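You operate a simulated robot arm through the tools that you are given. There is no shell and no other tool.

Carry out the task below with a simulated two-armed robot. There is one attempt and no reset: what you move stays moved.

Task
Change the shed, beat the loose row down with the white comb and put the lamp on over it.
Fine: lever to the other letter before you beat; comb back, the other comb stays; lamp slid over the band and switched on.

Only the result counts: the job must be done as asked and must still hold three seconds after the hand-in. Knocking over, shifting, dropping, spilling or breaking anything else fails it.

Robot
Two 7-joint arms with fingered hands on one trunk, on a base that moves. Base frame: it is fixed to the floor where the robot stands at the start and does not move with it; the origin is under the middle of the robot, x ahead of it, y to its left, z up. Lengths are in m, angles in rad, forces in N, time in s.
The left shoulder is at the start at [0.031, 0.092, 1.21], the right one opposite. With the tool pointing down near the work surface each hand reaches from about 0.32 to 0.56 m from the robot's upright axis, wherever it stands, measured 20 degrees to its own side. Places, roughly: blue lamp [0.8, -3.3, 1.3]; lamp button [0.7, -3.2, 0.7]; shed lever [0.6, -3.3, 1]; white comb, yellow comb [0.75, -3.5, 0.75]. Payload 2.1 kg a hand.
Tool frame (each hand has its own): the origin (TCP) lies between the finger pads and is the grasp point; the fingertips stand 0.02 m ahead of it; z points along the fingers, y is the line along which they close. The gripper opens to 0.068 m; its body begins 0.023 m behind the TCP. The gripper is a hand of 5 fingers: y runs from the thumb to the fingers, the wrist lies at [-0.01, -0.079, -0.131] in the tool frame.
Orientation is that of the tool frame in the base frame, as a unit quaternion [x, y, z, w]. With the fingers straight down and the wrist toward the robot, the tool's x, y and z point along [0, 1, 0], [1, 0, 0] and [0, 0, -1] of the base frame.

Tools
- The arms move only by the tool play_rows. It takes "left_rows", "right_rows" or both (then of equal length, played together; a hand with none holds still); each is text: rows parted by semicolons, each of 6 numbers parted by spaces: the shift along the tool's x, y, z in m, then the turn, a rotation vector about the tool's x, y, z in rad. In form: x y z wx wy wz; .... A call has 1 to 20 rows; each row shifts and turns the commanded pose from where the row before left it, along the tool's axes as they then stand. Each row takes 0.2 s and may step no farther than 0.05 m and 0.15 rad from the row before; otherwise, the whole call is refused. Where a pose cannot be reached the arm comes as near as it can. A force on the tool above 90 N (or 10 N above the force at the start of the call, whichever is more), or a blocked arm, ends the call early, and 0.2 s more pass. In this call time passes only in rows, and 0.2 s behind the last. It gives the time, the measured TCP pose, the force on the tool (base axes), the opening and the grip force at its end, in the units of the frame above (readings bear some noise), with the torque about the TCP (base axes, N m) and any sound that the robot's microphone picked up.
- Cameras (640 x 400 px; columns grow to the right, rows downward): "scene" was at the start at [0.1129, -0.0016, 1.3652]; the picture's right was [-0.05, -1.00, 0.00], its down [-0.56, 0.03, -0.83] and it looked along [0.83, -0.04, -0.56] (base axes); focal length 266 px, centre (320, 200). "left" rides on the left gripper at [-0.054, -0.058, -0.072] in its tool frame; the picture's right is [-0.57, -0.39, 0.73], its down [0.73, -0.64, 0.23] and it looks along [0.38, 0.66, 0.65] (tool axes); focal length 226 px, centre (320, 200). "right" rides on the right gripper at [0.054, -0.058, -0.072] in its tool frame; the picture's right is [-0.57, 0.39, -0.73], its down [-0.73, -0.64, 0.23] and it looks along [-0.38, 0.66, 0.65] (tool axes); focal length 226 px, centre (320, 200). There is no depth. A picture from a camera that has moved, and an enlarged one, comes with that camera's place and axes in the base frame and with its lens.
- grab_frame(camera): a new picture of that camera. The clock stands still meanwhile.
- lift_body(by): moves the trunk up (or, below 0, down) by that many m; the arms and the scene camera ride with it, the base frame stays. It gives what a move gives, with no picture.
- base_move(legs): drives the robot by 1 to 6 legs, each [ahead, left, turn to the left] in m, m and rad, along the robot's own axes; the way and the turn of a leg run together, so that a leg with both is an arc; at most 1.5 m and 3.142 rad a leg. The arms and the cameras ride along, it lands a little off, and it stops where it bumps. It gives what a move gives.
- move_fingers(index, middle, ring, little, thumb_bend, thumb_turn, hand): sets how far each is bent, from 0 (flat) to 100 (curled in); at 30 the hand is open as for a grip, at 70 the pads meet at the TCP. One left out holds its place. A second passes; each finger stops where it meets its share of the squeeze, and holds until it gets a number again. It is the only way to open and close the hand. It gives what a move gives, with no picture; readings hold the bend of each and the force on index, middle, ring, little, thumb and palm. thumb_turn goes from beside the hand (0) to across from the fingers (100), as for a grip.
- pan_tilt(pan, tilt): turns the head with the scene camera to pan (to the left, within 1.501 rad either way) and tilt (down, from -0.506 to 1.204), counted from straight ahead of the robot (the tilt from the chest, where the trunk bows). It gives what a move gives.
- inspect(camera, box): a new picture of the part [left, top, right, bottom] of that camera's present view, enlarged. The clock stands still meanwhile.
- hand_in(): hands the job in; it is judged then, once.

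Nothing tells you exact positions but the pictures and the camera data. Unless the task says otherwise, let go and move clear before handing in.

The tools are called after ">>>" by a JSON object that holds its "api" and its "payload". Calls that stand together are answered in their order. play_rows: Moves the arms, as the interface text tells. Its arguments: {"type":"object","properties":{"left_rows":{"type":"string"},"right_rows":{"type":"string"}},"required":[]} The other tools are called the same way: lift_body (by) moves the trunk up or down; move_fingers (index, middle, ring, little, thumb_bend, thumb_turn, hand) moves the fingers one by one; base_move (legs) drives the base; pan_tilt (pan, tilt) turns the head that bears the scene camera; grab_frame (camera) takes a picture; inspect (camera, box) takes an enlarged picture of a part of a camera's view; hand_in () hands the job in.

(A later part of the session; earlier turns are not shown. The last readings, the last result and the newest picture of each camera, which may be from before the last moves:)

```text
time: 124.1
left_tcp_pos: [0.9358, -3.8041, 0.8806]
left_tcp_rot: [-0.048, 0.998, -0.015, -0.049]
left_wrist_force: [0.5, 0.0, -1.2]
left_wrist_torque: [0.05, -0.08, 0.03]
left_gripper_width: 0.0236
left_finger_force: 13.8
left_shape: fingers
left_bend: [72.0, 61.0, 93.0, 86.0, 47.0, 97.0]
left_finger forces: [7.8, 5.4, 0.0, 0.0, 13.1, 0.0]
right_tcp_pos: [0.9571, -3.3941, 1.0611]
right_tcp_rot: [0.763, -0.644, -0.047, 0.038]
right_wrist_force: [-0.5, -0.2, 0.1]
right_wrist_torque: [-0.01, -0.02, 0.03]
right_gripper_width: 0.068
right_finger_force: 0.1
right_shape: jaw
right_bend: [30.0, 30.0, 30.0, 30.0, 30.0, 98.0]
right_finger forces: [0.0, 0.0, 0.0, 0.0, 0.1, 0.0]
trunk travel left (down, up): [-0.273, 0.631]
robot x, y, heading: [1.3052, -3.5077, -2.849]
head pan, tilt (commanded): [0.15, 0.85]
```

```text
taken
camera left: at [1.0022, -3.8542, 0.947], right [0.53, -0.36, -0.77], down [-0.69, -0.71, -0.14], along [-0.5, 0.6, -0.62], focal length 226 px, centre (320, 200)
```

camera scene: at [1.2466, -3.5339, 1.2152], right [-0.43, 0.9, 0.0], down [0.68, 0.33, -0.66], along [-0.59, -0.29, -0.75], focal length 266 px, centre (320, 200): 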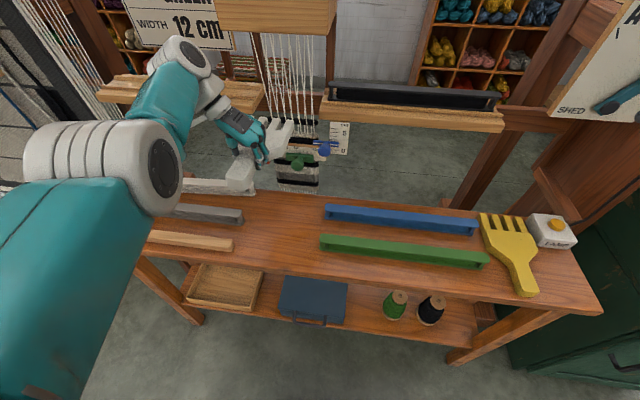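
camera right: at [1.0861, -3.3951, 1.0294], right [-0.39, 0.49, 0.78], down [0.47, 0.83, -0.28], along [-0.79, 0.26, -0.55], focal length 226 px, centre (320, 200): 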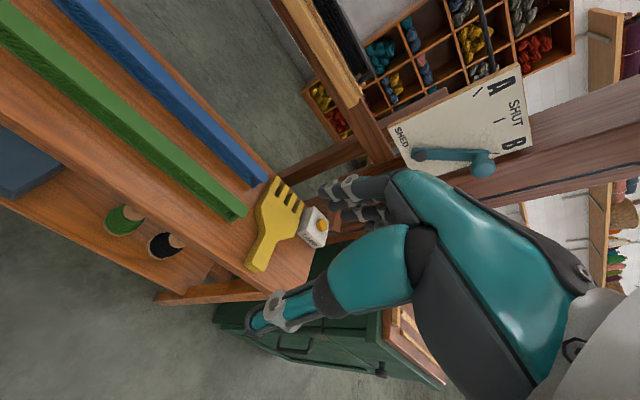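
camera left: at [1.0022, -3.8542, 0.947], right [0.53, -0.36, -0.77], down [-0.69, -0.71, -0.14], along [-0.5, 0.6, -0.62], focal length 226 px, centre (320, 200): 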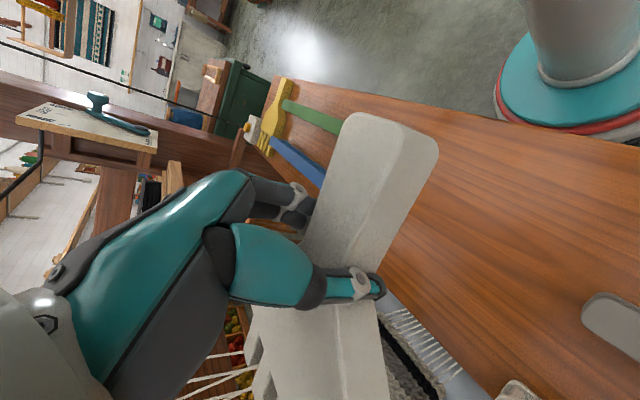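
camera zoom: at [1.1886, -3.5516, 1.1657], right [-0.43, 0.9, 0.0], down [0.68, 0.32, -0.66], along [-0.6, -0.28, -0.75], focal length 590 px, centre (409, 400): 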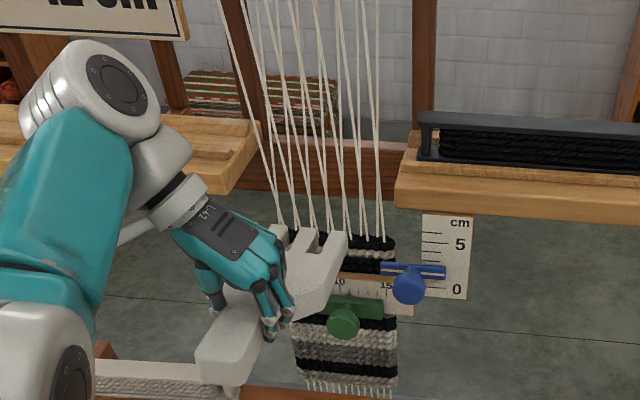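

The black row now sits tight on the band. I back off to bring the comb over its old place and lower it in stages.

>>> {"api": "base_move", "payload": {"legs": [[-0.05, 0, 0]]}}

>>> {"api": "lift_body", "payload": {"by": -0.12}}

>>> {"api": "pan_tilt", "payload": {"pan": 0.0, "tilt": 1.15}}

>>> {"api": "grab_frame", "payload": {"camera": "scene"}}

>>> {"api": "grab_frame", "payload": {"camera": "left"}}

```text
time: 125.0
left_tcp_pos: [0.9837, -3.7881, 0.8805]
left_tcp_rot: [-0.048, 0.998, -0.016, -0.049]
left_wrist_force: [-0.3, -0.4, -1.4]
left_wrist_torque: [0.07, -0.07, 0.0]
left_gripper_width: 0.0235
left_finger_force: 13.6
left_shape: fingers
left_bend: [72.0, 61.0, 93.0, 86.0, 47.0, 97.0]
left_finger forces: [7.8, 5.4, 0.0, 0.1, 13.0, 0.0]
right_tcp_pos: [1.0057, -3.3767, 1.062]
right_tcp_rot: [0.762, -0.644, -0.048, 0.036]
right_wrist_force: [-0.6, 0.2, 0.8]
right_wrist_torque: [0.0, 0.02, -0.02]
right_gripper_width: 0.0679
right_finger_force: 0.1
right_shape: jaw
right_bend: [30.0, 30.0, 30.0, 30.0, 30.0, 98.0]
right_finger forces: [0.0, 0.0, 0.0, 0.0, 0.0, 0.0]
trunk travel left (down, up): [-0.273, 0.631]
robot x, y, heading: [1.3554, -3.4931, -2.85]
head pan, tilt (commanded): [0.15, 0.85]
```

```text
time: 126.5
left_tcp_pos: [0.9853, -3.789, 0.7594]
left_tcp_rot: [-0.048, 0.998, -0.014, -0.049]
left_wrist_force: [-0.1, -0.7, -2.2]
left_wrist_torque: [0.06, -0.07, 0.0]
left_gripper_width: 0.0237
left_finger_force: 13.4
left_shape: fingers
left_bend: [72.0, 61.0, 93.0, 86.0, 47.0, 97.0]
left_finger forces: [7.7, 5.3, 0.0, 0.1, 13.1, 0.0]
right_tcp_pos: [1.006, -3.3772, 0.9428]
right_tcp_rot: [0.763, -0.644, -0.048, 0.036]
right_wrist_force: [0.5, -0.3, -0.5]
right_wrist_torque: [-0.01, 0.02, 0.02]
right_gripper_width: 0.0679
right_finger_force: 0.0
right_shape: jaw
right_bend: [30.0, 30.0, 30.0, 30.0, 30.0, 98.0]
right_finger forces: [0.1, 0.0, 0.0, 0.1, 0.0, 0.0]
trunk travel left (down, up): [-0.153, 0.751]
robot x, y, heading: [1.3575, -3.4903, -2.848]
head pan, tilt (commanded): [0.15, 0.85]
```

```text
time: 127.3
left_tcp_pos: [0.984, -3.7887, 0.7609]
left_tcp_rot: [-0.047, 0.998, -0.013, -0.049]
left_wrist_force: [0.2, -0.2, -0.9]
left_wrist_torque: [0.04, -0.06, 0.03]
left_gripper_width: 0.0237
left_finger_force: 13.2
left_shape: fingers
left_bend: [72.0, 61.0, 93.0, 86.0, 47.0, 97.0]
left_finger forces: [7.7, 5.3, 0.0, 0.1, 13.1, 0.0]
right_tcp_pos: [1.0062, -3.3772, 0.9411]
right_tcp_rot: [0.762, -0.644, -0.048, 0.037]
right_wrist_force: [-0.4, -0.1, 1.1]
right_wrist_torque: [0.06, 0.0, 0.01]
right_gripper_width: 0.068
right_finger_force: 0.0
right_shape: jaw
right_bend: [30.0, 30.0, 30.0, 30.0, 30.0, 98.0]
right_finger forces: [0.0, 0.0, 0.0, 0.0, 0.0, 0.0]
trunk travel left (down, up): [-0.153, 0.751]
robot x, y, heading: [1.3538, -3.4921, -2.842]
head pan, tilt (commanded): [0.0, 1.15]
```

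```text
taken
camera scene: at [1.2274, -3.5275, 1.0231], right [-0.29, 0.96, 0.0], down [0.87, 0.27, -0.41], along [-0.39, -0.12, -0.91], focal length 266 px, centre (320, 200)
```

scene: 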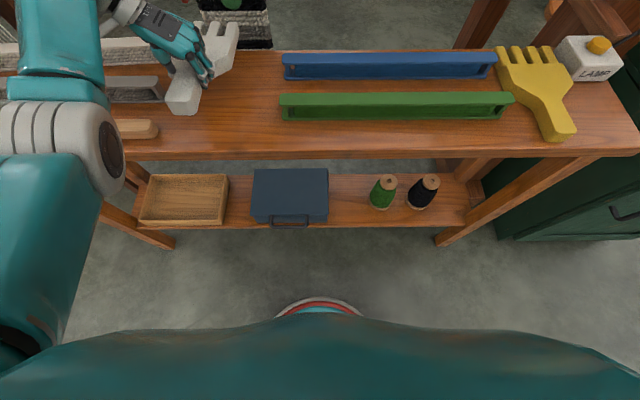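

```text
taken
camera left: at [1.0505, -3.839, 0.827], right [0.53, -0.36, -0.77], down [-0.69, -0.71, -0.14], along [-0.5, 0.6, -0.62], focal length 226 px, centre (320, 200)
```

left: 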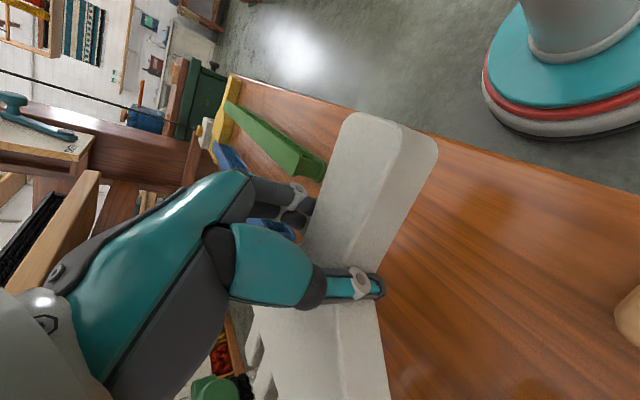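

The comb is over its old spot at z ≈ 0.76. I zoom in to check clearance to the neighbours.

>>> {"api": "inspect", "payload": {"camera": "scene", "box": [90, 0, 290, 140]}}

```text
2.86 times, centred on (190, 70) of scene
camera zoom: at [1.2274, -3.5275, 1.0231], right [-0.29, 0.96, 0.0], down [0.87, 0.27, -0.41], along [-0.39, -0.12, -0.91], focal length 759 px, centre (691, 571)
```

zoom: 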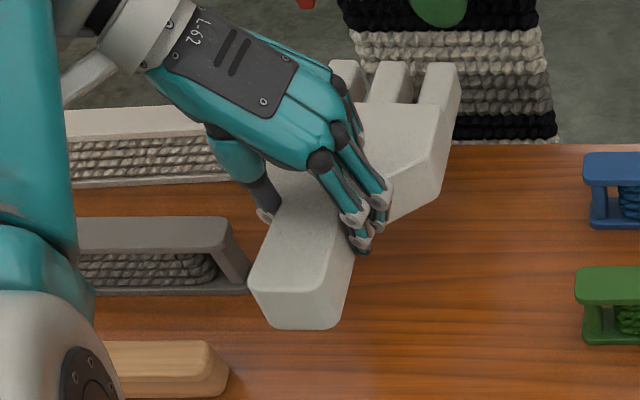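

The comb is yawed about 5° to the right; I turn the hand back by 0.09 rad and lower onto the bench.

>>> {"api": "play_rows", "payload": {"left_rows": "0 0 0 0 0 -0.09; 0 0 0 0 0 0"}}

>>> {"api": "lift_body", "payload": {"by": -0.045}}

>>> {"api": "inspect", "payload": {"camera": "scene", "box": [90, 0, 290, 140]}}

```text
time: 127.9
left_tcp_pos: [0.9832, -3.7879, 0.7605]
left_tcp_rot: [-0.092, 0.994, -0.011, -0.049]
left_wrist_force: [0.3, -0.3, -1.3]
left_wrist_torque: [0.05, -0.06, 0.04]
left_gripper_width: 0.0234
left_finger_force: 13.2
left_shape: fingers
left_bend: [72.0, 61.0, 93.0, 86.0, 47.0, 97.0]
left_finger forces: [7.8, 5.3, 0.0, 0.0, 13.1, 0.0]
right_tcp_pos: [1.0052, -3.3789, 0.9421]
right_tcp_rot: [0.762, -0.645, -0.048, 0.037]
right_wrist_force: [0.0, 0.6, -0.5]
right_wrist_torque: [0.03, -0.01, 0.0]
right_gripper_width: 0.068
right_finger_force: 0.1
right_shape: jaw
right_bend: [30.0, 30.0, 30.0, 30.0, 30.0, 98.0]
right_finger forces: [0.0, 0.0, 0.0, 0.0, 0.2, 0.0]
trunk travel left (down, up): [-0.153, 0.751]
robot x, y, heading: [1.3536, -3.4894, -2.841]
head pan, tilt (commanded): [0.0, 1.15]
```

```text
time: 128.8
left_tcp_pos: [0.9845, -3.7894, 0.7149]
left_tcp_rot: [-0.092, 0.994, -0.012, -0.05]
left_wrist_force: [0.5, 0.2, -2.2]
left_wrist_torque: [0.04, 0.0, 0.0]
left_gripper_width: 0.0236
left_finger_force: 12.5
left_shape: fingers
left_bend: [72.0, 61.0, 93.0, 86.0, 47.0, 97.0]
left_finger forces: [7.9, 5.4, 0.0, 0.0, 13.1, 0.0]
right_tcp_pos: [1.0065, -3.3776, 0.8967]
right_tcp_rot: [0.763, -0.644, -0.048, 0.037]
right_wrist_force: [0.3, -0.5, -0.5]
right_wrist_torque: [-0.01, -0.02, 0.02]
right_gripper_width: 0.0679
right_finger_force: 0.0
right_shape: jaw
right_bend: [30.0, 30.0, 30.0, 30.0, 30.0, 98.0]
right_finger forces: [0.1, 0.0, 0.0, 0.0, 0.1, 0.0]
trunk travel left (down, up): [-0.108, 0.796]
robot x, y, heading: [1.3565, -3.4922, -2.847]
head pan, tilt (commanded): [0.0, 1.15]
```

```text
2.86 times, centred on (190, 70) of scene
camera zoom: at [1.2169, -3.5306, 0.977], right [-0.29, 0.96, 0.0], down [0.87, 0.27, -0.41], along [-0.39, -0.12, -0.91], focal length 759 px, centre (691, 571)
```

zoom: 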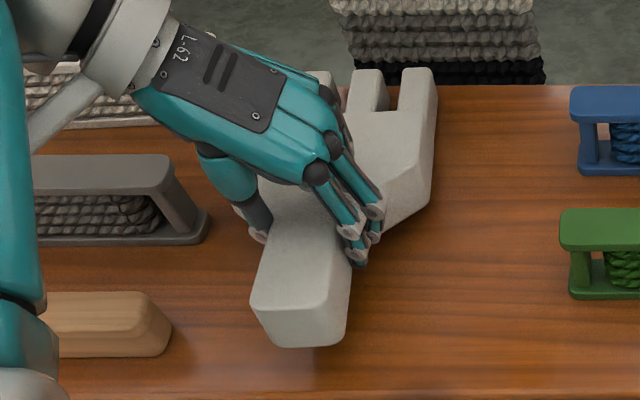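

The comb is aligned and well clear of the shuttles. I lower the last centimetre to the bench.

>>> {"api": "lift_body", "payload": {"by": -0.01}}

>>> {"api": "inspect", "payload": {"camera": "scene", "box": [90, 0, 290, 140]}}

```text
time: 129.4
left_tcp_pos: [0.9843, -3.7879, 0.7056]
left_tcp_rot: [-0.093, 0.994, -0.011, -0.05]
left_wrist_force: [-0.3, 0.1, -0.9]
left_wrist_torque: [0.04, -0.02, 0.01]
left_gripper_width: 0.0232
left_finger_force: 13.5
left_shape: fingers
left_bend: [72.0, 61.0, 93.0, 86.0, 47.0, 97.0]
left_finger forces: [7.4, 5.8, 0.1, 0.0, 13.4, 0.0]
right_tcp_pos: [1.0065, -3.3782, 0.8861]
right_tcp_rot: [0.763, -0.644, -0.048, 0.037]
right_wrist_force: [0.5, 0.0, 0.4]
right_wrist_torque: [-0.03, 0.0, 0.02]
right_gripper_width: 0.0679
right_finger_force: 0.1
right_shape: jaw
right_bend: [30.0, 30.0, 30.0, 30.0, 30.0, 98.0]
right_finger forces: [0.1, 0.0, 0.1, 0.0, 0.0, 0.1]
trunk travel left (down, up): [-0.098, 0.806]
robot x, y, heading: [1.354, -3.4924, -2.851]
head pan, tilt (commanded): [0.0, 1.15]
```

```text
2.86 times, centred on (190, 70) of scene
camera zoom: at [1.2144, -3.5314, 0.9667], right [-0.29, 0.96, 0.0], down [0.87, 0.27, -0.41], along [-0.39, -0.12, -0.91], focal length 759 px, centre (691, 571)
```

zoom: 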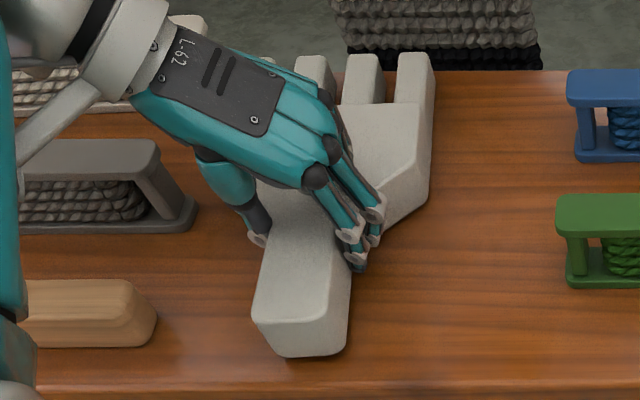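

The tine tips touch the bench; I lower 3 mm more so the comb lies flat, then open the fingers slightly.

>>> {"api": "lift_body", "payload": {"by": -0.004}}

>>> {"api": "move_fingers", "payload": {"hand": "left", "index": 45, "middle": 40, "thumb_bend": 36}}

>>> {"api": "inspect", "payload": {"camera": "scene", "box": [90, 0, 290, 140]}}

```text
time: 129.9
left_tcp_pos: [0.9853, -3.7893, 0.7013]
left_tcp_rot: [-0.092, 0.994, -0.012, -0.05]
left_wrist_force: [-0.4, 0.6, 4.7]
left_wrist_torque: [0.17, 0.01, -0.03]
left_gripper_width: 0.0235
left_finger_force: 16.3
left_shape: fingers
left_bend: [72.0, 61.0, 93.0, 86.0, 48.0, 97.0]
left_finger forces: [11.8, 6.2, 0.1, 0.1, 14.4, 0.0]
right_tcp_pos: [1.0063, -3.3771, 0.8826]
right_tcp_rot: [0.762, -0.645, -0.047, 0.038]
right_wrist_force: [-0.7, -1.1, -0.2]
right_wrist_torque: [0.02, 0.0, 0.0]
right_gripper_width: 0.0678
right_finger_force: 0.1
right_shape: jaw
right_bend: [30.0, 30.0, 30.0, 30.0, 30.0, 98.0]
right_finger forces: [0.0, 0.0, 0.1, 0.1, 0.1, 0.1]
trunk travel left (down, up): [-0.094, 0.81]
robot x, y, heading: [1.3544, -3.4895, -2.846]
head pan, tilt (commanded): [0.0, 1.15]
```

```text
time: 130.9
left_tcp_pos: [0.9842, -3.7883, 0.7023]
left_tcp_rot: [-0.093, 0.994, -0.012, -0.05]
left_wrist_force: [2.4, -4.4, 18.5]
left_wrist_torque: [0.17, -0.08, -0.07]
left_gripper_width: 0.0317
left_finger_force: 10.5
left_shape: fingers
left_bend: [60.0, 40.0, 93.0, 86.0, 36.0, 97.0]
left_finger forces: [19.2, 0.0, 0.0, 0.0, 0.3, 0.0]
right_tcp_pos: [1.0079, -3.3767, 0.8828]
right_tcp_rot: [0.762, -0.644, -0.048, 0.038]
right_wrist_force: [-1.0, -0.5, 0.6]
right_wrist_torque: [-0.02, 0.03, -0.05]
right_gripper_width: 0.068
right_finger_force: 0.1
right_shape: jaw
right_bend: [30.0, 30.0, 30.0, 30.0, 30.0, 98.0]
right_finger forces: [0.0, 0.0, 0.0, 0.0, 0.0, 0.1]
trunk travel left (down, up): [-0.094, 0.81]
robot x, y, heading: [1.3562, -3.4969, -2.848]
head pan, tilt (commanded): [0.0, 1.15]
```

```text
2.86 times, centred on (190, 70) of scene
camera zoom: at [1.2145, -3.5313, 0.963], right [-0.29, 0.96, 0.0], down [0.87, 0.26, -0.41], along [-0.39, -0.12, -0.91], focal length 759 px, centre (691, 571)
```

zoom: 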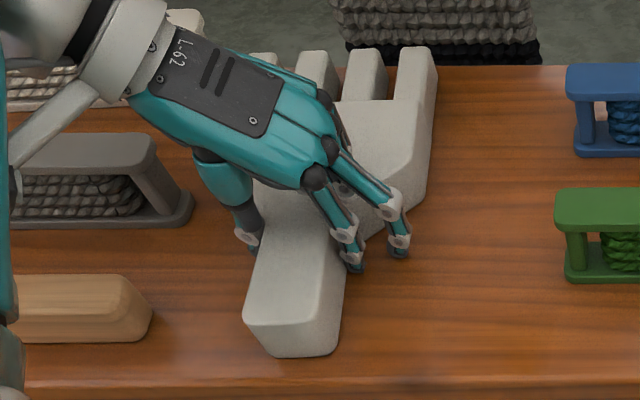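

The comb lies flat; the index fingertip is pressing on the bench as it opens, so I rise a little and let it open fully.

>>> {"api": "lift_body", "payload": {"by": 0.008}}

>>> {"api": "move_fingers", "payload": {"hand": "left", "index": 35, "middle": 35}}

>>> {"api": "inspect", "payload": {"camera": "scene", "box": [90, 0, 290, 140]}}

```text
time: 131.5
left_tcp_pos: [0.9838, -3.7887, 0.7079]
left_tcp_rot: [-0.092, 0.994, -0.011, -0.05]
left_wrist_force: [1.1, -0.8, -0.3]
left_wrist_torque: [0.04, 0.02, -0.01]
left_gripper_width: 0.0451
left_finger_force: 0.0
left_shape: fingers
left_bend: [45.0, 40.0, 93.0, 86.0, 36.0, 96.0]
left_finger forces: [0.0, 0.0, 0.0, 0.1, 0.1, 0.0]
right_tcp_pos: [1.0063, -3.3783, 0.8903]
right_tcp_rot: [0.763, -0.644, -0.048, 0.035]
right_wrist_force: [0.7, 0.3, 0.2]
right_wrist_torque: [-0.02, 0.01, 0.02]
right_gripper_width: 0.0679
right_finger_force: 0.1
right_shape: jaw
right_bend: [30.0, 30.0, 30.0, 30.0, 30.0, 98.0]
right_finger forces: [0.1, 0.0, 0.1, 0.1, 0.0, 0.0]
trunk travel left (down, up): [-0.102, 0.802]
robot x, y, heading: [1.3559, -3.494, -2.846]
head pan, tilt (commanded): [0.0, 1.15]
```

```text
time: 132.5
left_tcp_pos: [0.9849, -3.7874, 0.7097]
left_tcp_rot: [-0.092, 0.994, -0.011, -0.05]
left_wrist_force: [0.7, -0.7, -0.2]
left_wrist_torque: [-0.01, 0.04, 0.01]
left_gripper_width: 0.0535
left_finger_force: 0.0
left_shape: fingers
left_bend: [35.0, 35.0, 93.0, 86.0, 36.0, 96.0]
left_finger forces: [0.1, 0.0, 0.0, 0.0, 0.0, 0.0]
right_tcp_pos: [1.0061, -3.3775, 0.8904]
right_tcp_rot: [0.762, -0.644, -0.047, 0.037]
right_wrist_force: [0.0, -0.5, -1.1]
right_wrist_torque: [0.0, -0.01, -0.01]
right_gripper_width: 0.0682
right_finger_force: 0.2
right_shape: jaw
right_bend: [30.0, 30.0, 30.0, 30.0, 30.0, 98.0]
right_finger forces: [0.0, 0.0, 0.1, 0.0, 0.1, 0.1]
trunk travel left (down, up): [-0.102, 0.802]
robot x, y, heading: [1.3535, -3.4937, -2.844]
head pan, tilt (commanded): [0.0, 1.15]
```

```text
2.86 times, centred on (190, 70) of scene
camera zoom: at [1.2154, -3.531, 0.9709], right [-0.29, 0.96, 0.0], down [0.87, 0.27, -0.41], along [-0.39, -0.12, -0.91], focal length 759 px, centre (691, 571)
```

zoom: 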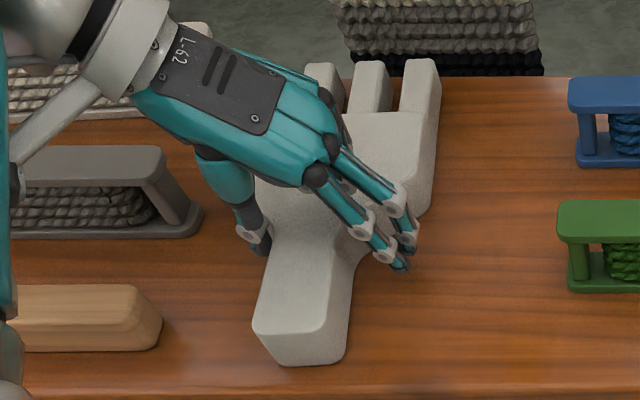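

Released, but compared with the original view the comb lies about 2 cm too far left. I re-grip gently, slide it 2 cm right on the bench and release again.

>>> {"api": "lift_body", "payload": {"by": -0.005}}

>>> {"api": "move_fingers", "payload": {"hand": "left", "index": 75, "middle": 75, "thumb_bend": 75}}

>>> {"api": "play_rows", "payload": {"left_rows": "0.0012 0.01 0 0 0 0.015; 0.0012 0.01 0 0 0 0.015; 0 0 0 0 0 0"}}

>>> {"api": "inspect", "payload": {"camera": "scene", "box": [90, 0, 290, 140]}}

```text
time: 133.0
left_tcp_pos: [0.9828, -3.7883, 0.7048]
left_tcp_rot: [-0.092, 0.994, -0.012, -0.049]
left_wrist_force: [0.6, 0.3, 0.6]
left_wrist_torque: [0.01, 0.01, 0.02]
left_gripper_width: 0.0535
left_finger_force: 0.0
left_shape: fingers
left_bend: [35.0, 35.0, 93.0, 86.0, 36.0, 96.0]
left_finger forces: [0.0, 0.1, 0.0, 0.0, 0.0, 0.0]
right_tcp_pos: [1.0075, -3.3763, 0.8839]
right_tcp_rot: [0.763, -0.644, -0.048, 0.037]
right_wrist_force: [-0.2, 0.3, 0.6]
right_wrist_torque: [0.0, 0.0, 0.0]
right_gripper_width: 0.0679
right_finger_force: 0.0
right_shape: jaw
right_bend: [30.0, 30.0, 30.0, 30.0, 30.0, 98.0]
right_finger forces: [0.1, 0.0, 0.0, 0.0, 0.1, 0.0]
trunk travel left (down, up): [-0.097, 0.807]
robot x, y, heading: [1.3532, -3.4914, -2.844]
head pan, tilt (commanded): [0.0, 1.15]
```

```text
time: 134.0
left_tcp_pos: [0.9847, -3.7881, 0.7034]
left_tcp_rot: [-0.092, 0.994, -0.012, -0.05]
left_wrist_force: [0.1, -0.3, 0.6]
left_wrist_torque: [0.07, 0.01, 0.0]
left_gripper_width: 0.0242
left_finger_force: 13.1
left_shape: fingers
left_bend: [72.0, 61.0, 93.0, 86.0, 47.0, 98.0]
left_finger forces: [7.8, 5.4, 0.1, 0.0, 13.2, 0.1]
right_tcp_pos: [1.0066, -3.3778, 0.885]
right_tcp_rot: [0.762, -0.645, -0.048, 0.036]
right_wrist_force: [-0.7, -0.7, -0.3]
right_wrist_torque: [0.02, 0.0, -0.01]
right_gripper_width: 0.0679
right_finger_force: 0.0
right_shape: jaw
right_bend: [30.0, 30.0, 30.0, 30.0, 30.0, 98.0]
right_finger forces: [0.0, 0.0, 0.1, 0.0, 0.0, 0.0]
trunk travel left (down, up): [-0.097, 0.807]
robot x, y, heading: [1.3537, -3.4947, -2.846]
head pan, tilt (commanded): [0.0, 1.15]
```

```text
time: 134.8
left_tcp_pos: [0.979, -3.7695, 0.7034]
left_tcp_rot: [-0.077, 0.996, -0.013, -0.05]
left_wrist_force: [0.1, -0.3, -0.3]
left_wrist_torque: [0.01, 0.01, 0.01]
left_gripper_width: 0.0242
left_finger_force: 12.8
left_shape: fingers
left_bend: [72.0, 62.0, 93.0, 86.0, 49.0, 97.0]
left_finger forces: [7.9, 5.2, 0.1, 0.0, 13.6, 0.0]
right_tcp_pos: [1.0067, -3.3779, 0.8847]
right_tcp_rot: [0.762, -0.645, -0.048, 0.037]
right_wrist_force: [0.4, 0.2, -0.9]
right_wrist_torque: [0.01, 0.01, -0.02]
right_gripper_width: 0.0677
right_finger_force: 0.1
right_shape: jaw
right_bend: [30.0, 30.0, 30.0, 30.0, 30.0, 98.0]
right_finger forces: [0.1, 0.0, 0.0, 0.1, 0.0, 0.0]
trunk travel left (down, up): [-0.097, 0.807]
robot x, y, heading: [1.3543, -3.4905, -2.845]
head pan, tilt (commanded): [0.0, 1.15]
```

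```text
2.86 times, centred on (190, 70) of scene
camera zoom: at [1.2142, -3.5315, 0.9658], right [-0.29, 0.96, 0.0], down [0.87, 0.27, -0.41], along [-0.39, -0.12, -0.91], focal length 759 px, centre (691, 571)
```

zoom: 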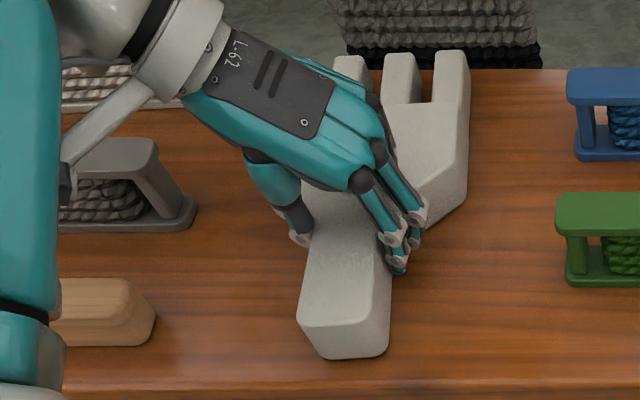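

The comb is back within a few millimetres of its original place. I ease up 3 mm, open, and rise clear.

>>> {"api": "lift_body", "payload": {"by": 0.003}}

>>> {"api": "move_fingers", "payload": {"hand": "left", "index": 38, "middle": 38, "thumb_bend": 36}}

>>> {"api": "inspect", "payload": {"camera": "scene", "box": [90, 0, 290, 140]}}

```text
time: 135.3
left_tcp_pos: [0.9785, -3.7693, 0.7064]
left_tcp_rot: [-0.078, 0.996, -0.012, -0.049]
left_wrist_force: [0.3, -0.1, -0.8]
left_wrist_torque: [0.04, -0.01, 0.03]
left_gripper_width: 0.0243
left_finger_force: 13.1
left_shape: fingers
left_bend: [72.0, 62.0, 93.0, 86.0, 49.0, 98.0]
left_finger forces: [7.8, 5.3, 0.0, 0.0, 13.1, 0.0]
right_tcp_pos: [1.006, -3.3777, 0.8878]
right_tcp_rot: [0.762, -0.644, -0.049, 0.037]
right_wrist_force: [-0.4, -0.2, -0.3]
right_wrist_torque: [0.01, -0.03, -0.01]
right_gripper_width: 0.0677
right_finger_force: 0.0
right_shape: jaw
right_bend: [30.0, 30.0, 30.0, 30.0, 30.0, 98.0]
right_finger forces: [0.0, 0.1, 0.0, 0.0, 0.1, 0.0]
trunk travel left (down, up): [-0.1, 0.804]
robot x, y, heading: [1.3548, -3.4947, -2.847]
head pan, tilt (commanded): [0.0, 1.15]
```

```text
time: 136.3
left_tcp_pos: [0.9779, -3.7685, 0.707]
left_tcp_rot: [-0.077, 0.996, -0.014, -0.05]
left_wrist_force: [0.6, 0.2, 0.1]
left_wrist_torque: [-0.04, -0.04, 0.01]
left_gripper_width: 0.0506
left_finger_force: 0.1
left_shape: fingers
left_bend: [38.0, 38.0, 93.0, 86.0, 36.0, 96.0]
left_finger forces: [0.0, 0.0, 0.1, 0.1, 0.1, 0.1]
right_tcp_pos: [1.007, -3.3772, 0.8883]
right_tcp_rot: [0.762, -0.644, -0.048, 0.037]
right_wrist_force: [-0.4, 0.0, 0.1]
right_wrist_torque: [0.01, -0.01, 0.01]
right_gripper_width: 0.068
right_finger_force: 0.1
right_shape: jaw
right_bend: [30.0, 30.0, 30.0, 30.0, 30.0, 98.0]
right_finger forces: [0.1, 0.0, 0.0, 0.0, 0.0, 0.1]
trunk travel left (down, up): [-0.1, 0.804]
robot x, y, heading: [1.3573, -3.4922, -2.845]
head pan, tilt (commanded): [0.0, 1.15]
```

```text
2.86 times, centred on (190, 70) of scene
camera zoom: at [1.2149, -3.5312, 0.9688], right [-0.29, 0.96, 0.0], down [0.87, 0.27, -0.41], along [-0.39, -0.12, -0.91], focal length 759 px, centre (691, 571)
```

zoom: 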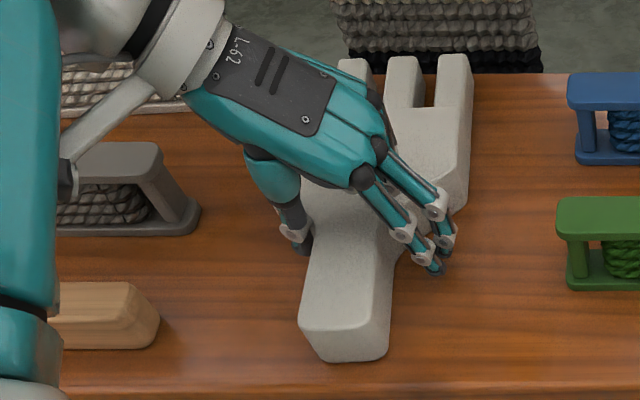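

The fingers are open and clear on both sides. I rise straight up.

>>> {"api": "lift_body", "payload": {"by": 0.03}}

>>> {"api": "lift_body", "payload": {"by": 0.22}}

>>> {"api": "pan_tilt", "payload": {"pan": 0.1, "tilt": 0.7}}

>>> {"api": "grab_frame", "payload": {"camera": "scene"}}

```text
time: 137.1
left_tcp_pos: [0.978, -3.768, 0.7374]
left_tcp_rot: [-0.078, 0.996, -0.012, -0.05]
left_wrist_force: [0.0, 0.1, -0.7]
left_wrist_torque: [0.01, -0.03, 0.0]
left_gripper_width: 0.0507
left_finger_force: 0.0
left_shape: fingers
left_bend: [38.0, 38.0, 93.0, 86.0, 36.0, 96.0]
left_finger forces: [0.1, 0.1, 0.0, 0.0, 0.0, 0.1]
right_tcp_pos: [1.0057, -3.3787, 0.9189]
right_tcp_rot: [0.763, -0.644, -0.048, 0.038]
right_wrist_force: [-0.1, 0.2, 0.6]
right_wrist_torque: [0.01, 0.04, -0.03]
right_gripper_width: 0.0679
right_finger_force: 0.0
right_shape: jaw
right_bend: [30.0, 30.0, 30.0, 30.0, 30.0, 98.0]
right_finger forces: [0.0, 0.1, 0.0, 0.0, 0.0, 0.1]
trunk travel left (down, up): [-0.13, 0.774]
robot x, y, heading: [1.3579, -3.4928, -2.843]
head pan, tilt (commanded): [0.0, 1.15]
```

```text
time: 139.4
left_tcp_pos: [0.9777, -3.7694, 0.9567]
left_tcp_rot: [-0.077, 0.996, -0.013, -0.051]
left_wrist_force: [0.3, 1.2, -0.3]
left_wrist_torque: [-0.01, -0.01, -0.01]
left_gripper_width: 0.0508
left_finger_force: 0.1
left_shape: fingers
left_bend: [38.0, 38.0, 93.0, 86.0, 36.0, 96.0]
left_finger forces: [0.0, 0.0, 0.0, 0.0, 0.0, 0.0]
right_tcp_pos: [1.007, -3.3773, 1.1383]
right_tcp_rot: [0.763, -0.644, -0.048, 0.037]
right_wrist_force: [0.0, 0.1, -0.2]
right_wrist_torque: [-0.02, -0.02, 0.0]
right_gripper_width: 0.0679
right_finger_force: 0.0
right_shape: jaw
right_bend: [30.0, 30.0, 30.0, 30.0, 30.0, 98.0]
right_finger forces: [0.0, 0.0, 0.0, 0.1, 0.0, 0.0]
trunk travel left (down, up): [-0.35, 0.554]
robot x, y, heading: [1.3518, -3.4976, -2.844]
head pan, tilt (commanded): [0.0, 1.15]
```

```text
time: 140.3
left_tcp_pos: [0.9787, -3.7702, 0.957]
left_tcp_rot: [-0.077, 0.996, -0.013, -0.05]
left_wrist_force: [-0.4, 0.9, 0.6]
left_wrist_torque: [-0.01, -0.01, -0.01]
left_gripper_width: 0.0504
left_finger_force: 0.1
left_shape: fingers
left_bend: [38.0, 38.0, 93.0, 86.0, 36.0, 96.0]
left_finger forces: [0.0, 0.0, 0.0, 0.0, 0.0, 0.0]
right_tcp_pos: [1.0062, -3.3774, 1.138]
right_tcp_rot: [0.763, -0.644, -0.047, 0.038]
right_wrist_force: [0.0, 0.5, 0.1]
right_wrist_torque: [-0.02, 0.03, 0.0]
right_gripper_width: 0.0681
right_finger_force: 0.0
right_shape: jaw
right_bend: [30.0, 30.0, 30.0, 30.0, 30.0, 98.0]
right_finger forces: [0.0, 0.1, 0.1, 0.0, 0.1, 0.0]
trunk travel left (down, up): [-0.35, 0.554]
robot x, y, heading: [1.3535, -3.495, -2.845]
head pan, tilt (commanded): [0.099, 0.7]
```

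```text
taken
camera scene: at [1.2409, -3.5321, 1.2557], right [-0.38, 0.92, 0.0], down [0.6, 0.25, -0.76], along [-0.71, -0.29, -0.65], focal length 266 px, centre (320, 200)
```

scene: 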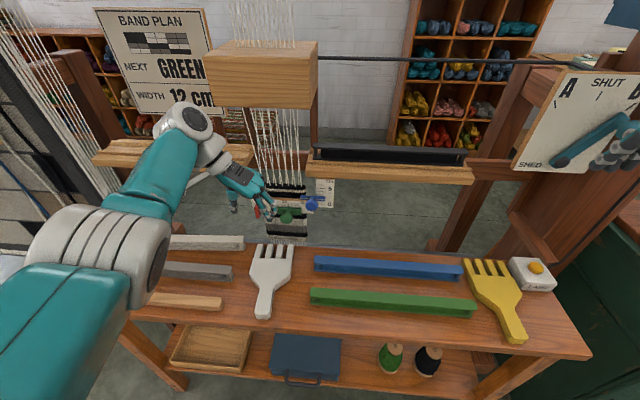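

The comb is back in place and the row is tight. Now for the lamp: I back off and bring the left arm back to a compact fingers-down pose.

>>> {"api": "base_move", "payload": {"legs": [[-0.16, 0, 0]]}}

>>> {"api": "move_fingers", "payload": {"hand": "left", "index": 30, "middle": 30, "ring": 30, "little": 30, "thumb_bend": 30}}

>>> {"api": "play_rows", "payload": {"left_rows": "0 0 0 0 0 -0.14; 0 0 0 0 0 -0.14; 0 0 0 0 0 -0.14; 0 0 0 0 0 -0.14; 0 0 0 0 0 -0.14; 0 0 0 0 0 -0.14; 0 0 0 0 0 -0.14; 0 0 0 0 0 -0.14; 0 0 0 0 0 -0.14; 0 0 0 0 0 -0.14; 0 -0.01 -0.03 0 0 0; 0 -0.01 -0.03 0 0 0; 0 -0.01 -0.03 0 0 0; 0 -0.01 -0.03 0 0 0; 0 0 0 0 0 0"}}

>>> {"api": "pan_tilt", "payload": {"pan": 0.0, "tilt": 0.35}}

>>> {"api": "grab_frame", "payload": {"camera": "scene"}}

```text
time: 141.7
left_tcp_pos: [1.1309, -3.722, 0.9572]
left_tcp_rot: [-0.076, 0.996, -0.013, -0.05]
left_wrist_force: [0.4, 0.1, -0.5]
left_wrist_torque: [0.0, -0.01, 0.04]
left_gripper_width: 0.0507
left_finger_force: 0.0
left_shape: fingers
left_bend: [38.0, 38.0, 93.0, 86.0, 36.0, 96.0]
left_finger forces: [0.0, 0.0, 0.0, 0.1, 0.0, 0.1]
right_tcp_pos: [1.1608, -3.3315, 1.1403]
right_tcp_rot: [0.762, -0.644, -0.047, 0.038]
right_wrist_force: [0.2, 0.1, 0.0]
right_wrist_torque: [0.02, 0.02, -0.01]
right_gripper_width: 0.0678
right_finger_force: 0.1
right_shape: jaw
right_bend: [30.0, 30.0, 30.0, 30.0, 30.0, 98.0]
right_finger forces: [0.1, 0.1, 0.0, 0.0, 0.0, 0.1]
trunk travel left (down, up): [-0.35, 0.554]
robot x, y, heading: [1.5088, -3.4473, -2.845]
head pan, tilt (commanded): [0.099, 0.7]
```

```text
time: 142.7
left_tcp_pos: [1.1316, -3.7214, 0.9563]
left_tcp_rot: [-0.076, 0.996, -0.012, -0.049]
left_wrist_force: [0.1, 0.2, 0.1]
left_wrist_torque: [-0.01, 0.0, 0.03]
left_gripper_width: 0.0624
left_finger_force: 0.1
left_shape: fingers
left_bend: [30.0, 30.0, 30.0, 30.0, 30.0, 96.0]
left_finger forces: [0.0, 0.0, 0.1, 0.0, 0.1, 0.0]
right_tcp_pos: [1.1607, -3.3315, 1.1395]
right_tcp_rot: [0.762, -0.645, -0.047, 0.037]
right_wrist_force: [0.3, 0.4, 0.2]
right_wrist_torque: [-0.02, 0.0, 0.0]
right_gripper_width: 0.0679
right_finger_force: 0.2
right_shape: jaw
right_bend: [30.0, 30.0, 30.0, 30.0, 30.0, 98.0]
right_finger forces: [0.0, 0.1, 0.0, 0.0, 0.0, 0.1]
trunk travel left (down, up): [-0.35, 0.554]
robot x, y, heading: [1.5099, -3.4451, -2.845]
head pan, tilt (commanded): [0.099, 0.7]
```

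```text
time: 145.9
left_tcp_pos: [1.1838, -3.7194, 1.0732]
left_tcp_rot: [-0.7, 0.713, 0.022, -0.046]
left_wrist_force: [0.4, -0.2, -0.3]
left_wrist_torque: [-0.02, -0.01, -0.01]
left_gripper_width: 0.0626
left_finger_force: 0.0
left_shape: fingers
left_bend: [30.0, 30.0, 30.0, 30.0, 30.0, 96.0]
left_finger forces: [0.0, 0.0, 0.0, 0.0, 0.0, 0.0]
right_tcp_pos: [1.1613, -3.3295, 1.1395]
right_tcp_rot: [0.761, -0.646, -0.047, 0.038]
right_wrist_force: [0.8, 0.4, -0.4]
right_wrist_torque: [-0.02, -0.04, -0.03]
right_gripper_width: 0.0682
right_finger_force: 0.1
right_shape: jaw
right_bend: [30.0, 30.0, 30.0, 30.0, 30.0, 98.0]
right_finger forces: [0.0, 0.0, 0.1, 0.1, 0.0, 0.0]
trunk travel left (down, up): [-0.35, 0.554]
robot x, y, heading: [1.5082, -3.4457, -2.844]
head pan, tilt (commanded): [0.099, 0.7]
```

```text
time: 146.8
left_tcp_pos: [1.1833, -3.7198, 1.074]
left_tcp_rot: [-0.7, 0.712, 0.023, -0.046]
left_wrist_force: [0.0, 0.2, 0.1]
left_wrist_torque: [0.02, 0.01, 0.0]
left_gripper_width: 0.0621
left_finger_force: 0.1
left_shape: fingers
left_bend: [30.0, 30.0, 30.0, 30.0, 30.0, 96.0]
left_finger forces: [0.0, 0.1, 0.0, 0.0, 0.1, 0.1]
right_tcp_pos: [1.1607, -3.3296, 1.1388]
right_tcp_rot: [0.762, -0.645, -0.047, 0.037]
right_wrist_force: [0.4, 0.2, -0.2]
right_wrist_torque: [-0.01, 0.0, 0.0]
right_gripper_width: 0.0679
right_finger_force: 0.0
right_shape: jaw
right_bend: [30.0, 30.0, 30.0, 30.0, 30.0, 98.0]
right_finger forces: [0.0, 0.0, 0.1, 0.0, 0.1, 0.1]
trunk travel left (down, up): [-0.35, 0.554]
robot x, y, heading: [1.5071, -3.4459, -2.847]
head pan, tilt (commanded): [0.0, 0.351]
```

```text
taken
camera scene: at [1.3839, -3.4799, 1.2871], right [-0.29, 0.96, 0.0], down [0.33, 0.1, -0.94], along [-0.9, -0.27, -0.34], focal length 266 px, centre (320, 200)
```

scene: 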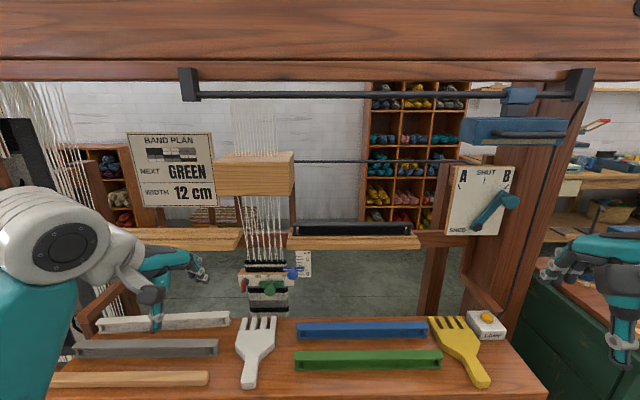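

The lever shows B, the band is tight and the comb is home. Now I zoom in on the lamp and its handle to plan the slide.

>>> {"api": "inspect", "payload": {"camera": "scene", "box": [440, 60, 600, 160]}}

>>> {"api": "inspect", "payload": {"camera": "scene", "box": [220, 220, 320, 320]}}

>>> {"api": "grab_frame", "payload": {"camera": "right"}}

```text
4.00 times, centred on (520, 110) of scene
camera zoom: at [1.3839, -3.4799, 1.2871], right [-0.29, 0.96, 0.0], down [0.33, 0.1, -0.94], along [-0.9, -0.27, -0.34], focal length 1062 px, centre (-480, 560)
```

zoom: 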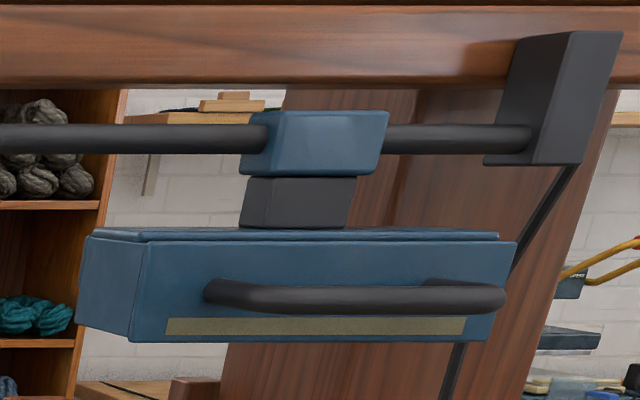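

```text
4.00 times, centred on (270, 270) of scene
camera zoom: at [1.3839, -3.4799, 1.2871], right [-0.29, 0.96, 0.0], down [0.33, 0.1, -0.94], along [-0.9, -0.27, -0.34], focal length 1062 px, centre (520, -80)
```

zoom: 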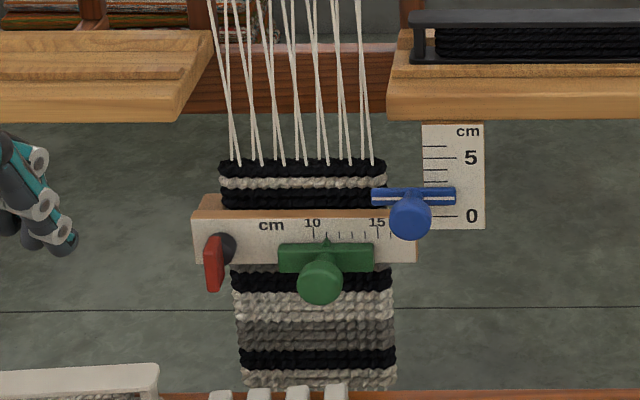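

```text
taken
camera right: at [1.2345, -3.3745, 1.2005], right [-0.38, 0.49, 0.78], down [0.48, 0.83, -0.29], along [-0.79, 0.26, -0.55], focal length 226 px, centre (320, 200)
```

right: 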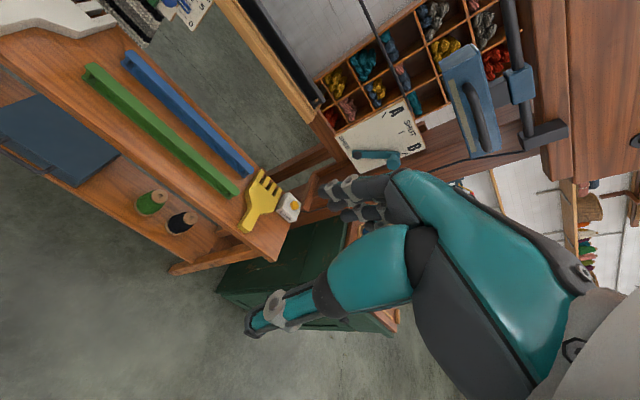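

The black row is tight against the white one. For the lamp, I'll push its handle's right end (u ≈ -3.28, z ≈ 1.233) leftwards with the right index finger's side, driving the base sideways. First I raise the trunk, extend the right hand and straighten it, and tuck the left hand back.

>>> {"api": "lift_body", "payload": {"by": 0.086}}

>>> {"api": "play_rows", "payload": {"right_rows": "0 0.033 0 0.03 0 -0.033; 0 0.033 0 0.03 0 -0.033; 0 0.033 0 0.03 0 -0.033; 0 0.033 0 0.03 0 -0.033; 0 0 0 0 0 0", "left_rows": "0 -0.018 0 0 0 0; 0 -0.018 0 0 0 0; 0 -0.018 0 0 0 0; 0 0 0 0 0 0; 0 0 0 0 0 0"}}

```text
time: 148.0
left_tcp_pos: [1.182, -3.7191, 1.1581]
left_tcp_rot: [-0.7, 0.712, 0.023, -0.047]
left_wrist_force: [0.2, -0.5, 0.1]
left_wrist_torque: [0.01, 0.0, 0.03]
left_gripper_width: 0.0621
left_finger_force: 0.0
left_shape: fingers
left_bend: [30.0, 30.0, 30.0, 30.0, 30.0, 96.0]
left_finger forces: [0.0, 0.0, 0.1, 0.1, 0.0, 0.1]
right_tcp_pos: [1.1592, -3.3313, 1.2239]
right_tcp_rot: [0.762, -0.645, -0.048, 0.037]
right_wrist_force: [-0.1, 0.1, -0.3]
right_wrist_torque: [0.04, -0.01, 0.0]
right_gripper_width: 0.0679
right_finger_force: 0.0
right_shape: jaw
right_bend: [30.0, 30.0, 30.0, 30.0, 30.0, 98.0]
right_finger forces: [0.0, 0.1, 0.0, 0.0, 0.0, 0.1]
trunk travel left (down, up): [-0.436, 0.468]
robot x, y, heading: [1.5043, -3.4452, -2.852]
head pan, tilt (commanded): [0.0, 0.351]
```

```text
time: 149.2
left_tcp_pos: [1.2353, -3.7203, 1.154]
left_tcp_rot: [-0.699, 0.713, 0.023, -0.046]
left_wrist_force: [-0.6, -0.8, -0.3]
left_wrist_torque: [-0.02, 0.03, 0.0]
left_gripper_width: 0.0621
left_finger_force: 0.1
left_shape: fingers
left_bend: [30.0, 30.0, 30.0, 30.0, 30.0, 96.0]
left_finger forces: [0.0, 0.2, 0.0, 0.1, 0.1, 0.0]
right_tcp_pos: [1.0313, -3.3567, 1.2346]
right_tcp_rot: [0.804, -0.594, -0.012, -0.012]
right_wrist_force: [-0.3, 0.0, -0.5]
right_wrist_torque: [-0.02, 0.0, 0.0]
right_gripper_width: 0.0677
right_finger_force: 0.0
right_shape: jaw
right_bend: [30.0, 30.0, 30.0, 30.0, 30.0, 98.0]
right_finger forces: [0.0, 0.0, 0.1, 0.1, 0.0, 0.0]
trunk travel left (down, up): [-0.436, 0.468]
robot x, y, heading: [1.5054, -3.4474, -2.85]
head pan, tilt (commanded): [0.0, 0.351]
```

The right hand is squared up. I sidestep right and move forward to just short of the lamp handle's right end.

>>> {"api": "base_move", "payload": {"legs": [[0, -0.268, 0.006], [0.11, 0, 0]]}}

>>> {"api": "pan_tilt", "payload": {"pan": -0.25, "tilt": 0.3}}

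>>> {"api": "grab_frame", "payload": {"camera": "scene"}}

>>> {"api": "grab_frame", "payload": {"camera": "right"}}

```text
time: 151.9
left_tcp_pos: [1.0528, -3.4901, 1.1541]
left_tcp_rot: [-0.7, 0.712, 0.022, -0.046]
left_wrist_force: [0.1, 0.2, 0.0]
left_wrist_torque: [0.02, 0.01, 0.02]
left_gripper_width: 0.0621
left_finger_force: 0.1
left_shape: fingers
left_bend: [30.0, 30.0, 30.0, 30.0, 30.0, 96.0]
left_finger forces: [0.0, 0.0, 0.0, 0.0, 0.0, 0.0]
right_tcp_pos: [0.8485, -3.1246, 1.2341]
right_tcp_rot: [0.804, -0.594, -0.011, -0.013]
right_wrist_force: [-1.1, -0.2, -0.2]
right_wrist_torque: [0.02, -0.01, 0.01]
right_gripper_width: 0.0677
right_finger_force: 0.0
right_shape: jaw
right_bend: [30.0, 30.0, 30.0, 30.0, 30.0, 98.0]
right_finger forces: [0.1, 0.0, 0.0, 0.0, 0.1, 0.0]
trunk travel left (down, up): [-0.436, 0.468]
robot x, y, heading: [1.3266, -3.215, -2.852]
head pan, tilt (commanded): [0.0, 0.351]
```

```text
time: 152.7
left_tcp_pos: [1.0534, -3.4884, 1.1535]
left_tcp_rot: [-0.7, 0.712, 0.023, -0.047]
left_wrist_force: [-0.7, -0.5, -0.6]
left_wrist_torque: [0.01, -0.02, -0.01]
left_gripper_width: 0.0624
left_finger_force: 0.1
left_shape: fingers
left_bend: [30.0, 30.0, 30.0, 30.0, 30.0, 96.0]
left_finger forces: [0.1, 0.0, 0.1, 0.1, 0.0, 0.0]
right_tcp_pos: [0.8477, -3.1259, 1.2337]
right_tcp_rot: [0.803, -0.596, -0.012, -0.013]
right_wrist_force: [0.6, -0.4, 0.3]
right_wrist_torque: [-0.01, -0.01, 0.0]
right_gripper_width: 0.0678
right_finger_force: 0.1
right_shape: jaw
right_bend: [30.0, 30.0, 30.0, 30.0, 30.0, 98.0]
right_finger forces: [0.0, 0.0, 0.0, 0.0, 0.1, 0.0]
trunk travel left (down, up): [-0.436, 0.468]
robot x, y, heading: [1.3263, -3.2139, -2.848]
head pan, tilt (commanded): [-0.25, 0.3]
```

```text
taken
camera scene: at [1.2072, -3.2222, 1.3784], right [-0.04, 1.0, 0.0], down [0.3, 0.01, -0.96], along [-0.95, -0.04, -0.3], focal length 266 px, centre (320, 200)
```

scene: 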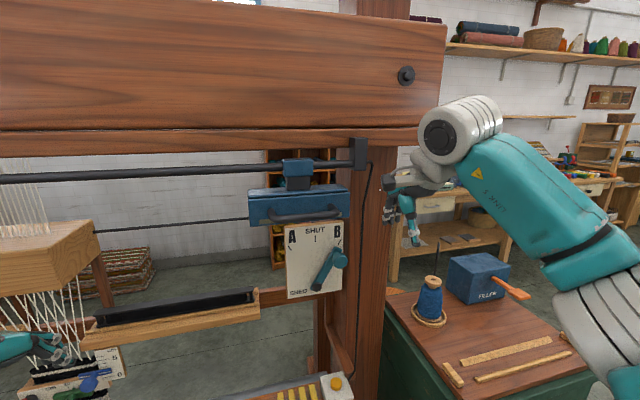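

```text
taken
camera right: at [0.9203, -3.1618, 1.3032], right [-0.53, 0.4, 0.74], down [0.4, 0.89, -0.2], along [-0.75, 0.19, -0.64], focal length 226 px, centre (320, 200)
```

right: 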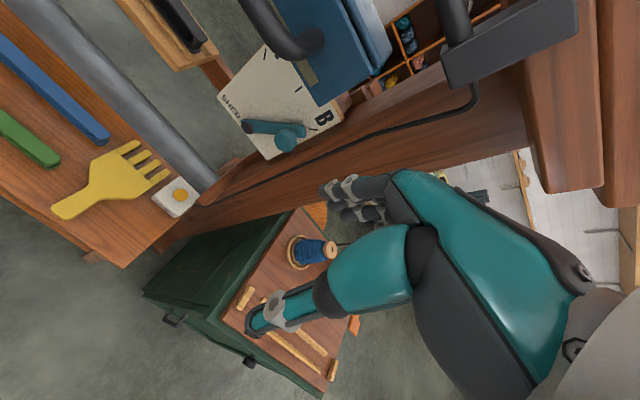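

The hand is to the right of the lamp box with the fingers just short of the handle plane. I move 5 cm forward so the index finger is beside the handle's right end.

>>> {"api": "base_move", "payload": {"legs": [[0.05, 0, 0]]}}

>>> {"api": "grab_frame", "payload": {"camera": "right"}}

>>> {"api": "inspect", "payload": {"camera": "scene", "box": [230, 110, 450, 270]}}

```text
time: 153.6
left_tcp_pos: [1.0037, -3.5023, 1.1538]
left_tcp_rot: [-0.699, 0.713, 0.022, -0.046]
left_wrist_force: [0.3, -0.2, -0.2]
left_wrist_torque: [0.02, 0.0, 0.0]
left_gripper_width: 0.0622
left_finger_force: 0.0
left_shape: fingers
left_bend: [30.0, 30.0, 30.0, 30.0, 30.0, 96.0]
left_finger forces: [0.1, 0.0, 0.0, 0.1, 0.1, 0.0]
right_tcp_pos: [0.8001, -3.1391, 1.2343]
right_tcp_rot: [0.803, -0.596, -0.011, -0.012]
right_wrist_force: [-0.6, -0.3, 0.7]
right_wrist_torque: [0.04, -0.01, -0.02]
right_gripper_width: 0.0678
right_finger_force: 0.0
right_shape: jaw
right_bend: [30.0, 30.0, 30.0, 30.0, 30.0, 98.0]
right_finger forces: [0.1, 0.1, 0.0, 0.0, 0.0, 0.2]
trunk travel left (down, up): [-0.436, 0.468]
robot x, y, heading: [1.2737, -3.2298, -2.85]
head pan, tilt (commanded): [-0.25, 0.3]
```

```text
taken
camera right: at [0.8715, -3.1758, 1.303], right [-0.53, 0.41, 0.74], down [0.4, 0.89, -0.2], along [-0.75, 0.19, -0.64], focal length 226 px, centre (320, 200)
```

right: 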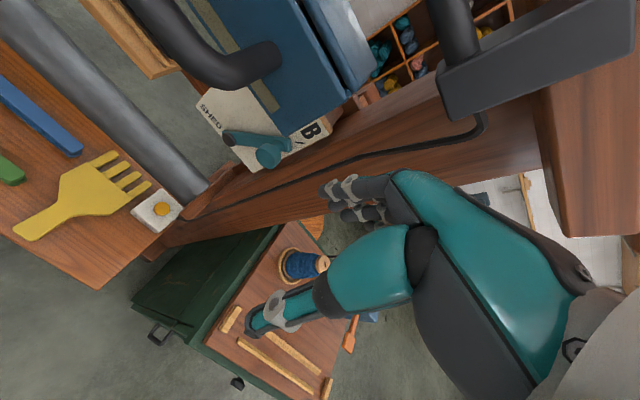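

```text
2.50 times, centred on (340, 190) of scene
camera zoom: at [1.1582, -3.2366, 1.3783], right [-0.04, 1.0, 0.0], down [0.3, 0.01, -0.96], along [-0.95, -0.04, -0.3], focal length 664 px, centre (270, 225)
```

zoom: 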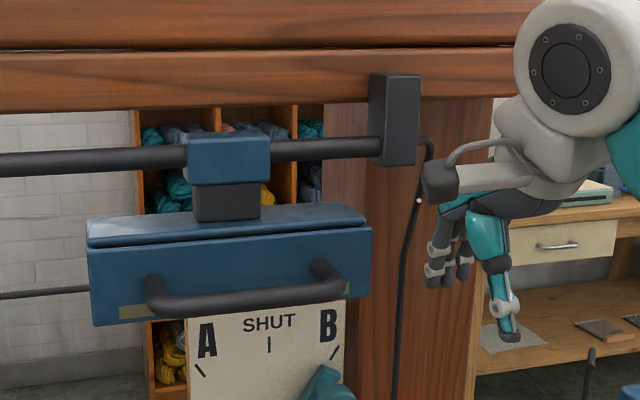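

The fingertips are only level with the handle bar, so I lower the hand 2.5 cm for a solid side contact, then nudge left to touch the handle.

>>> {"api": "play_rows", "payload": {"right_rows": "0 0 0.0125 0 0 0; 0 0 0.0125 0 0 0; 0.02 0 0 0 0 0; 0.02 0 0 0 0 0; 0 0 0 0 0 0"}}

>>> {"api": "inspect", "payload": {"camera": "scene", "box": [230, 110, 450, 270]}}

>>> {"api": "grab_frame", "payload": {"camera": "right"}}

```text
time: 154.8
left_tcp_pos: [1.0039, -3.5017, 1.1547]
left_tcp_rot: [-0.699, 0.713, 0.023, -0.046]
left_wrist_force: [0.8, -1.0, 0.3]
left_wrist_torque: [0.02, -0.03, 0.0]
left_gripper_width: 0.0624
left_finger_force: 0.0
left_shape: fingers
left_bend: [30.0, 30.0, 30.0, 30.0, 30.0, 96.0]
left_finger forces: [0.1, 0.1, 0.1, 0.0, 0.0, 0.0]
right_tcp_pos: [0.8125, -3.1761, 1.2095]
right_tcp_rot: [0.802, -0.597, -0.012, -0.012]
right_wrist_force: [-0.7, -0.2, 0.4]
right_wrist_torque: [-0.01, -0.02, -0.02]
right_gripper_width: 0.0681
right_finger_force: 0.0
right_shape: jaw
right_bend: [30.0, 30.0, 30.0, 30.0, 30.0, 98.0]
right_finger forces: [0.0, 0.0, 0.1, 0.0, 0.0, 0.0]
trunk travel left (down, up): [-0.436, 0.468]
robot x, y, heading: [1.277, -3.2274, -2.855]
head pan, tilt (commanded): [-0.25, 0.3]
```

```text
2.50 times, centred on (340, 190) of scene
camera zoom: at [1.1588, -3.2364, 1.3784], right [-0.04, 1.0, 0.0], down [0.3, 0.01, -0.96], along [-0.95, -0.04, -0.3], focal length 664 px, centre (270, 225)
```

zoom: 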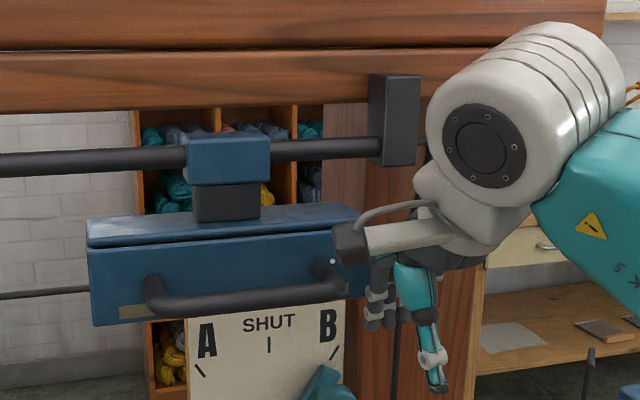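

```text
taken
camera right: at [0.8833, -3.2132, 1.2785], right [-0.53, 0.41, 0.74], down [0.4, 0.89, -0.2], along [-0.75, 0.19, -0.64], focal length 226 px, centre (320, 200)
```

right: 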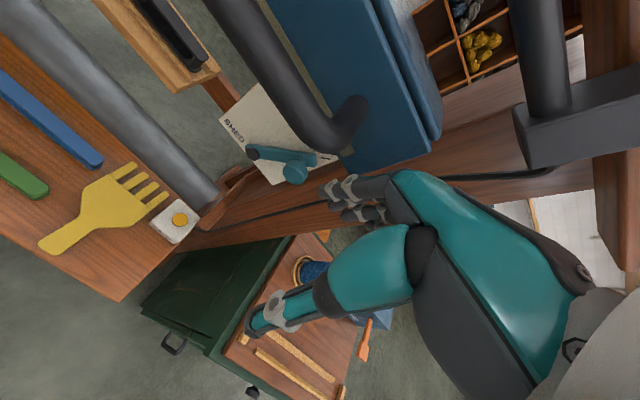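

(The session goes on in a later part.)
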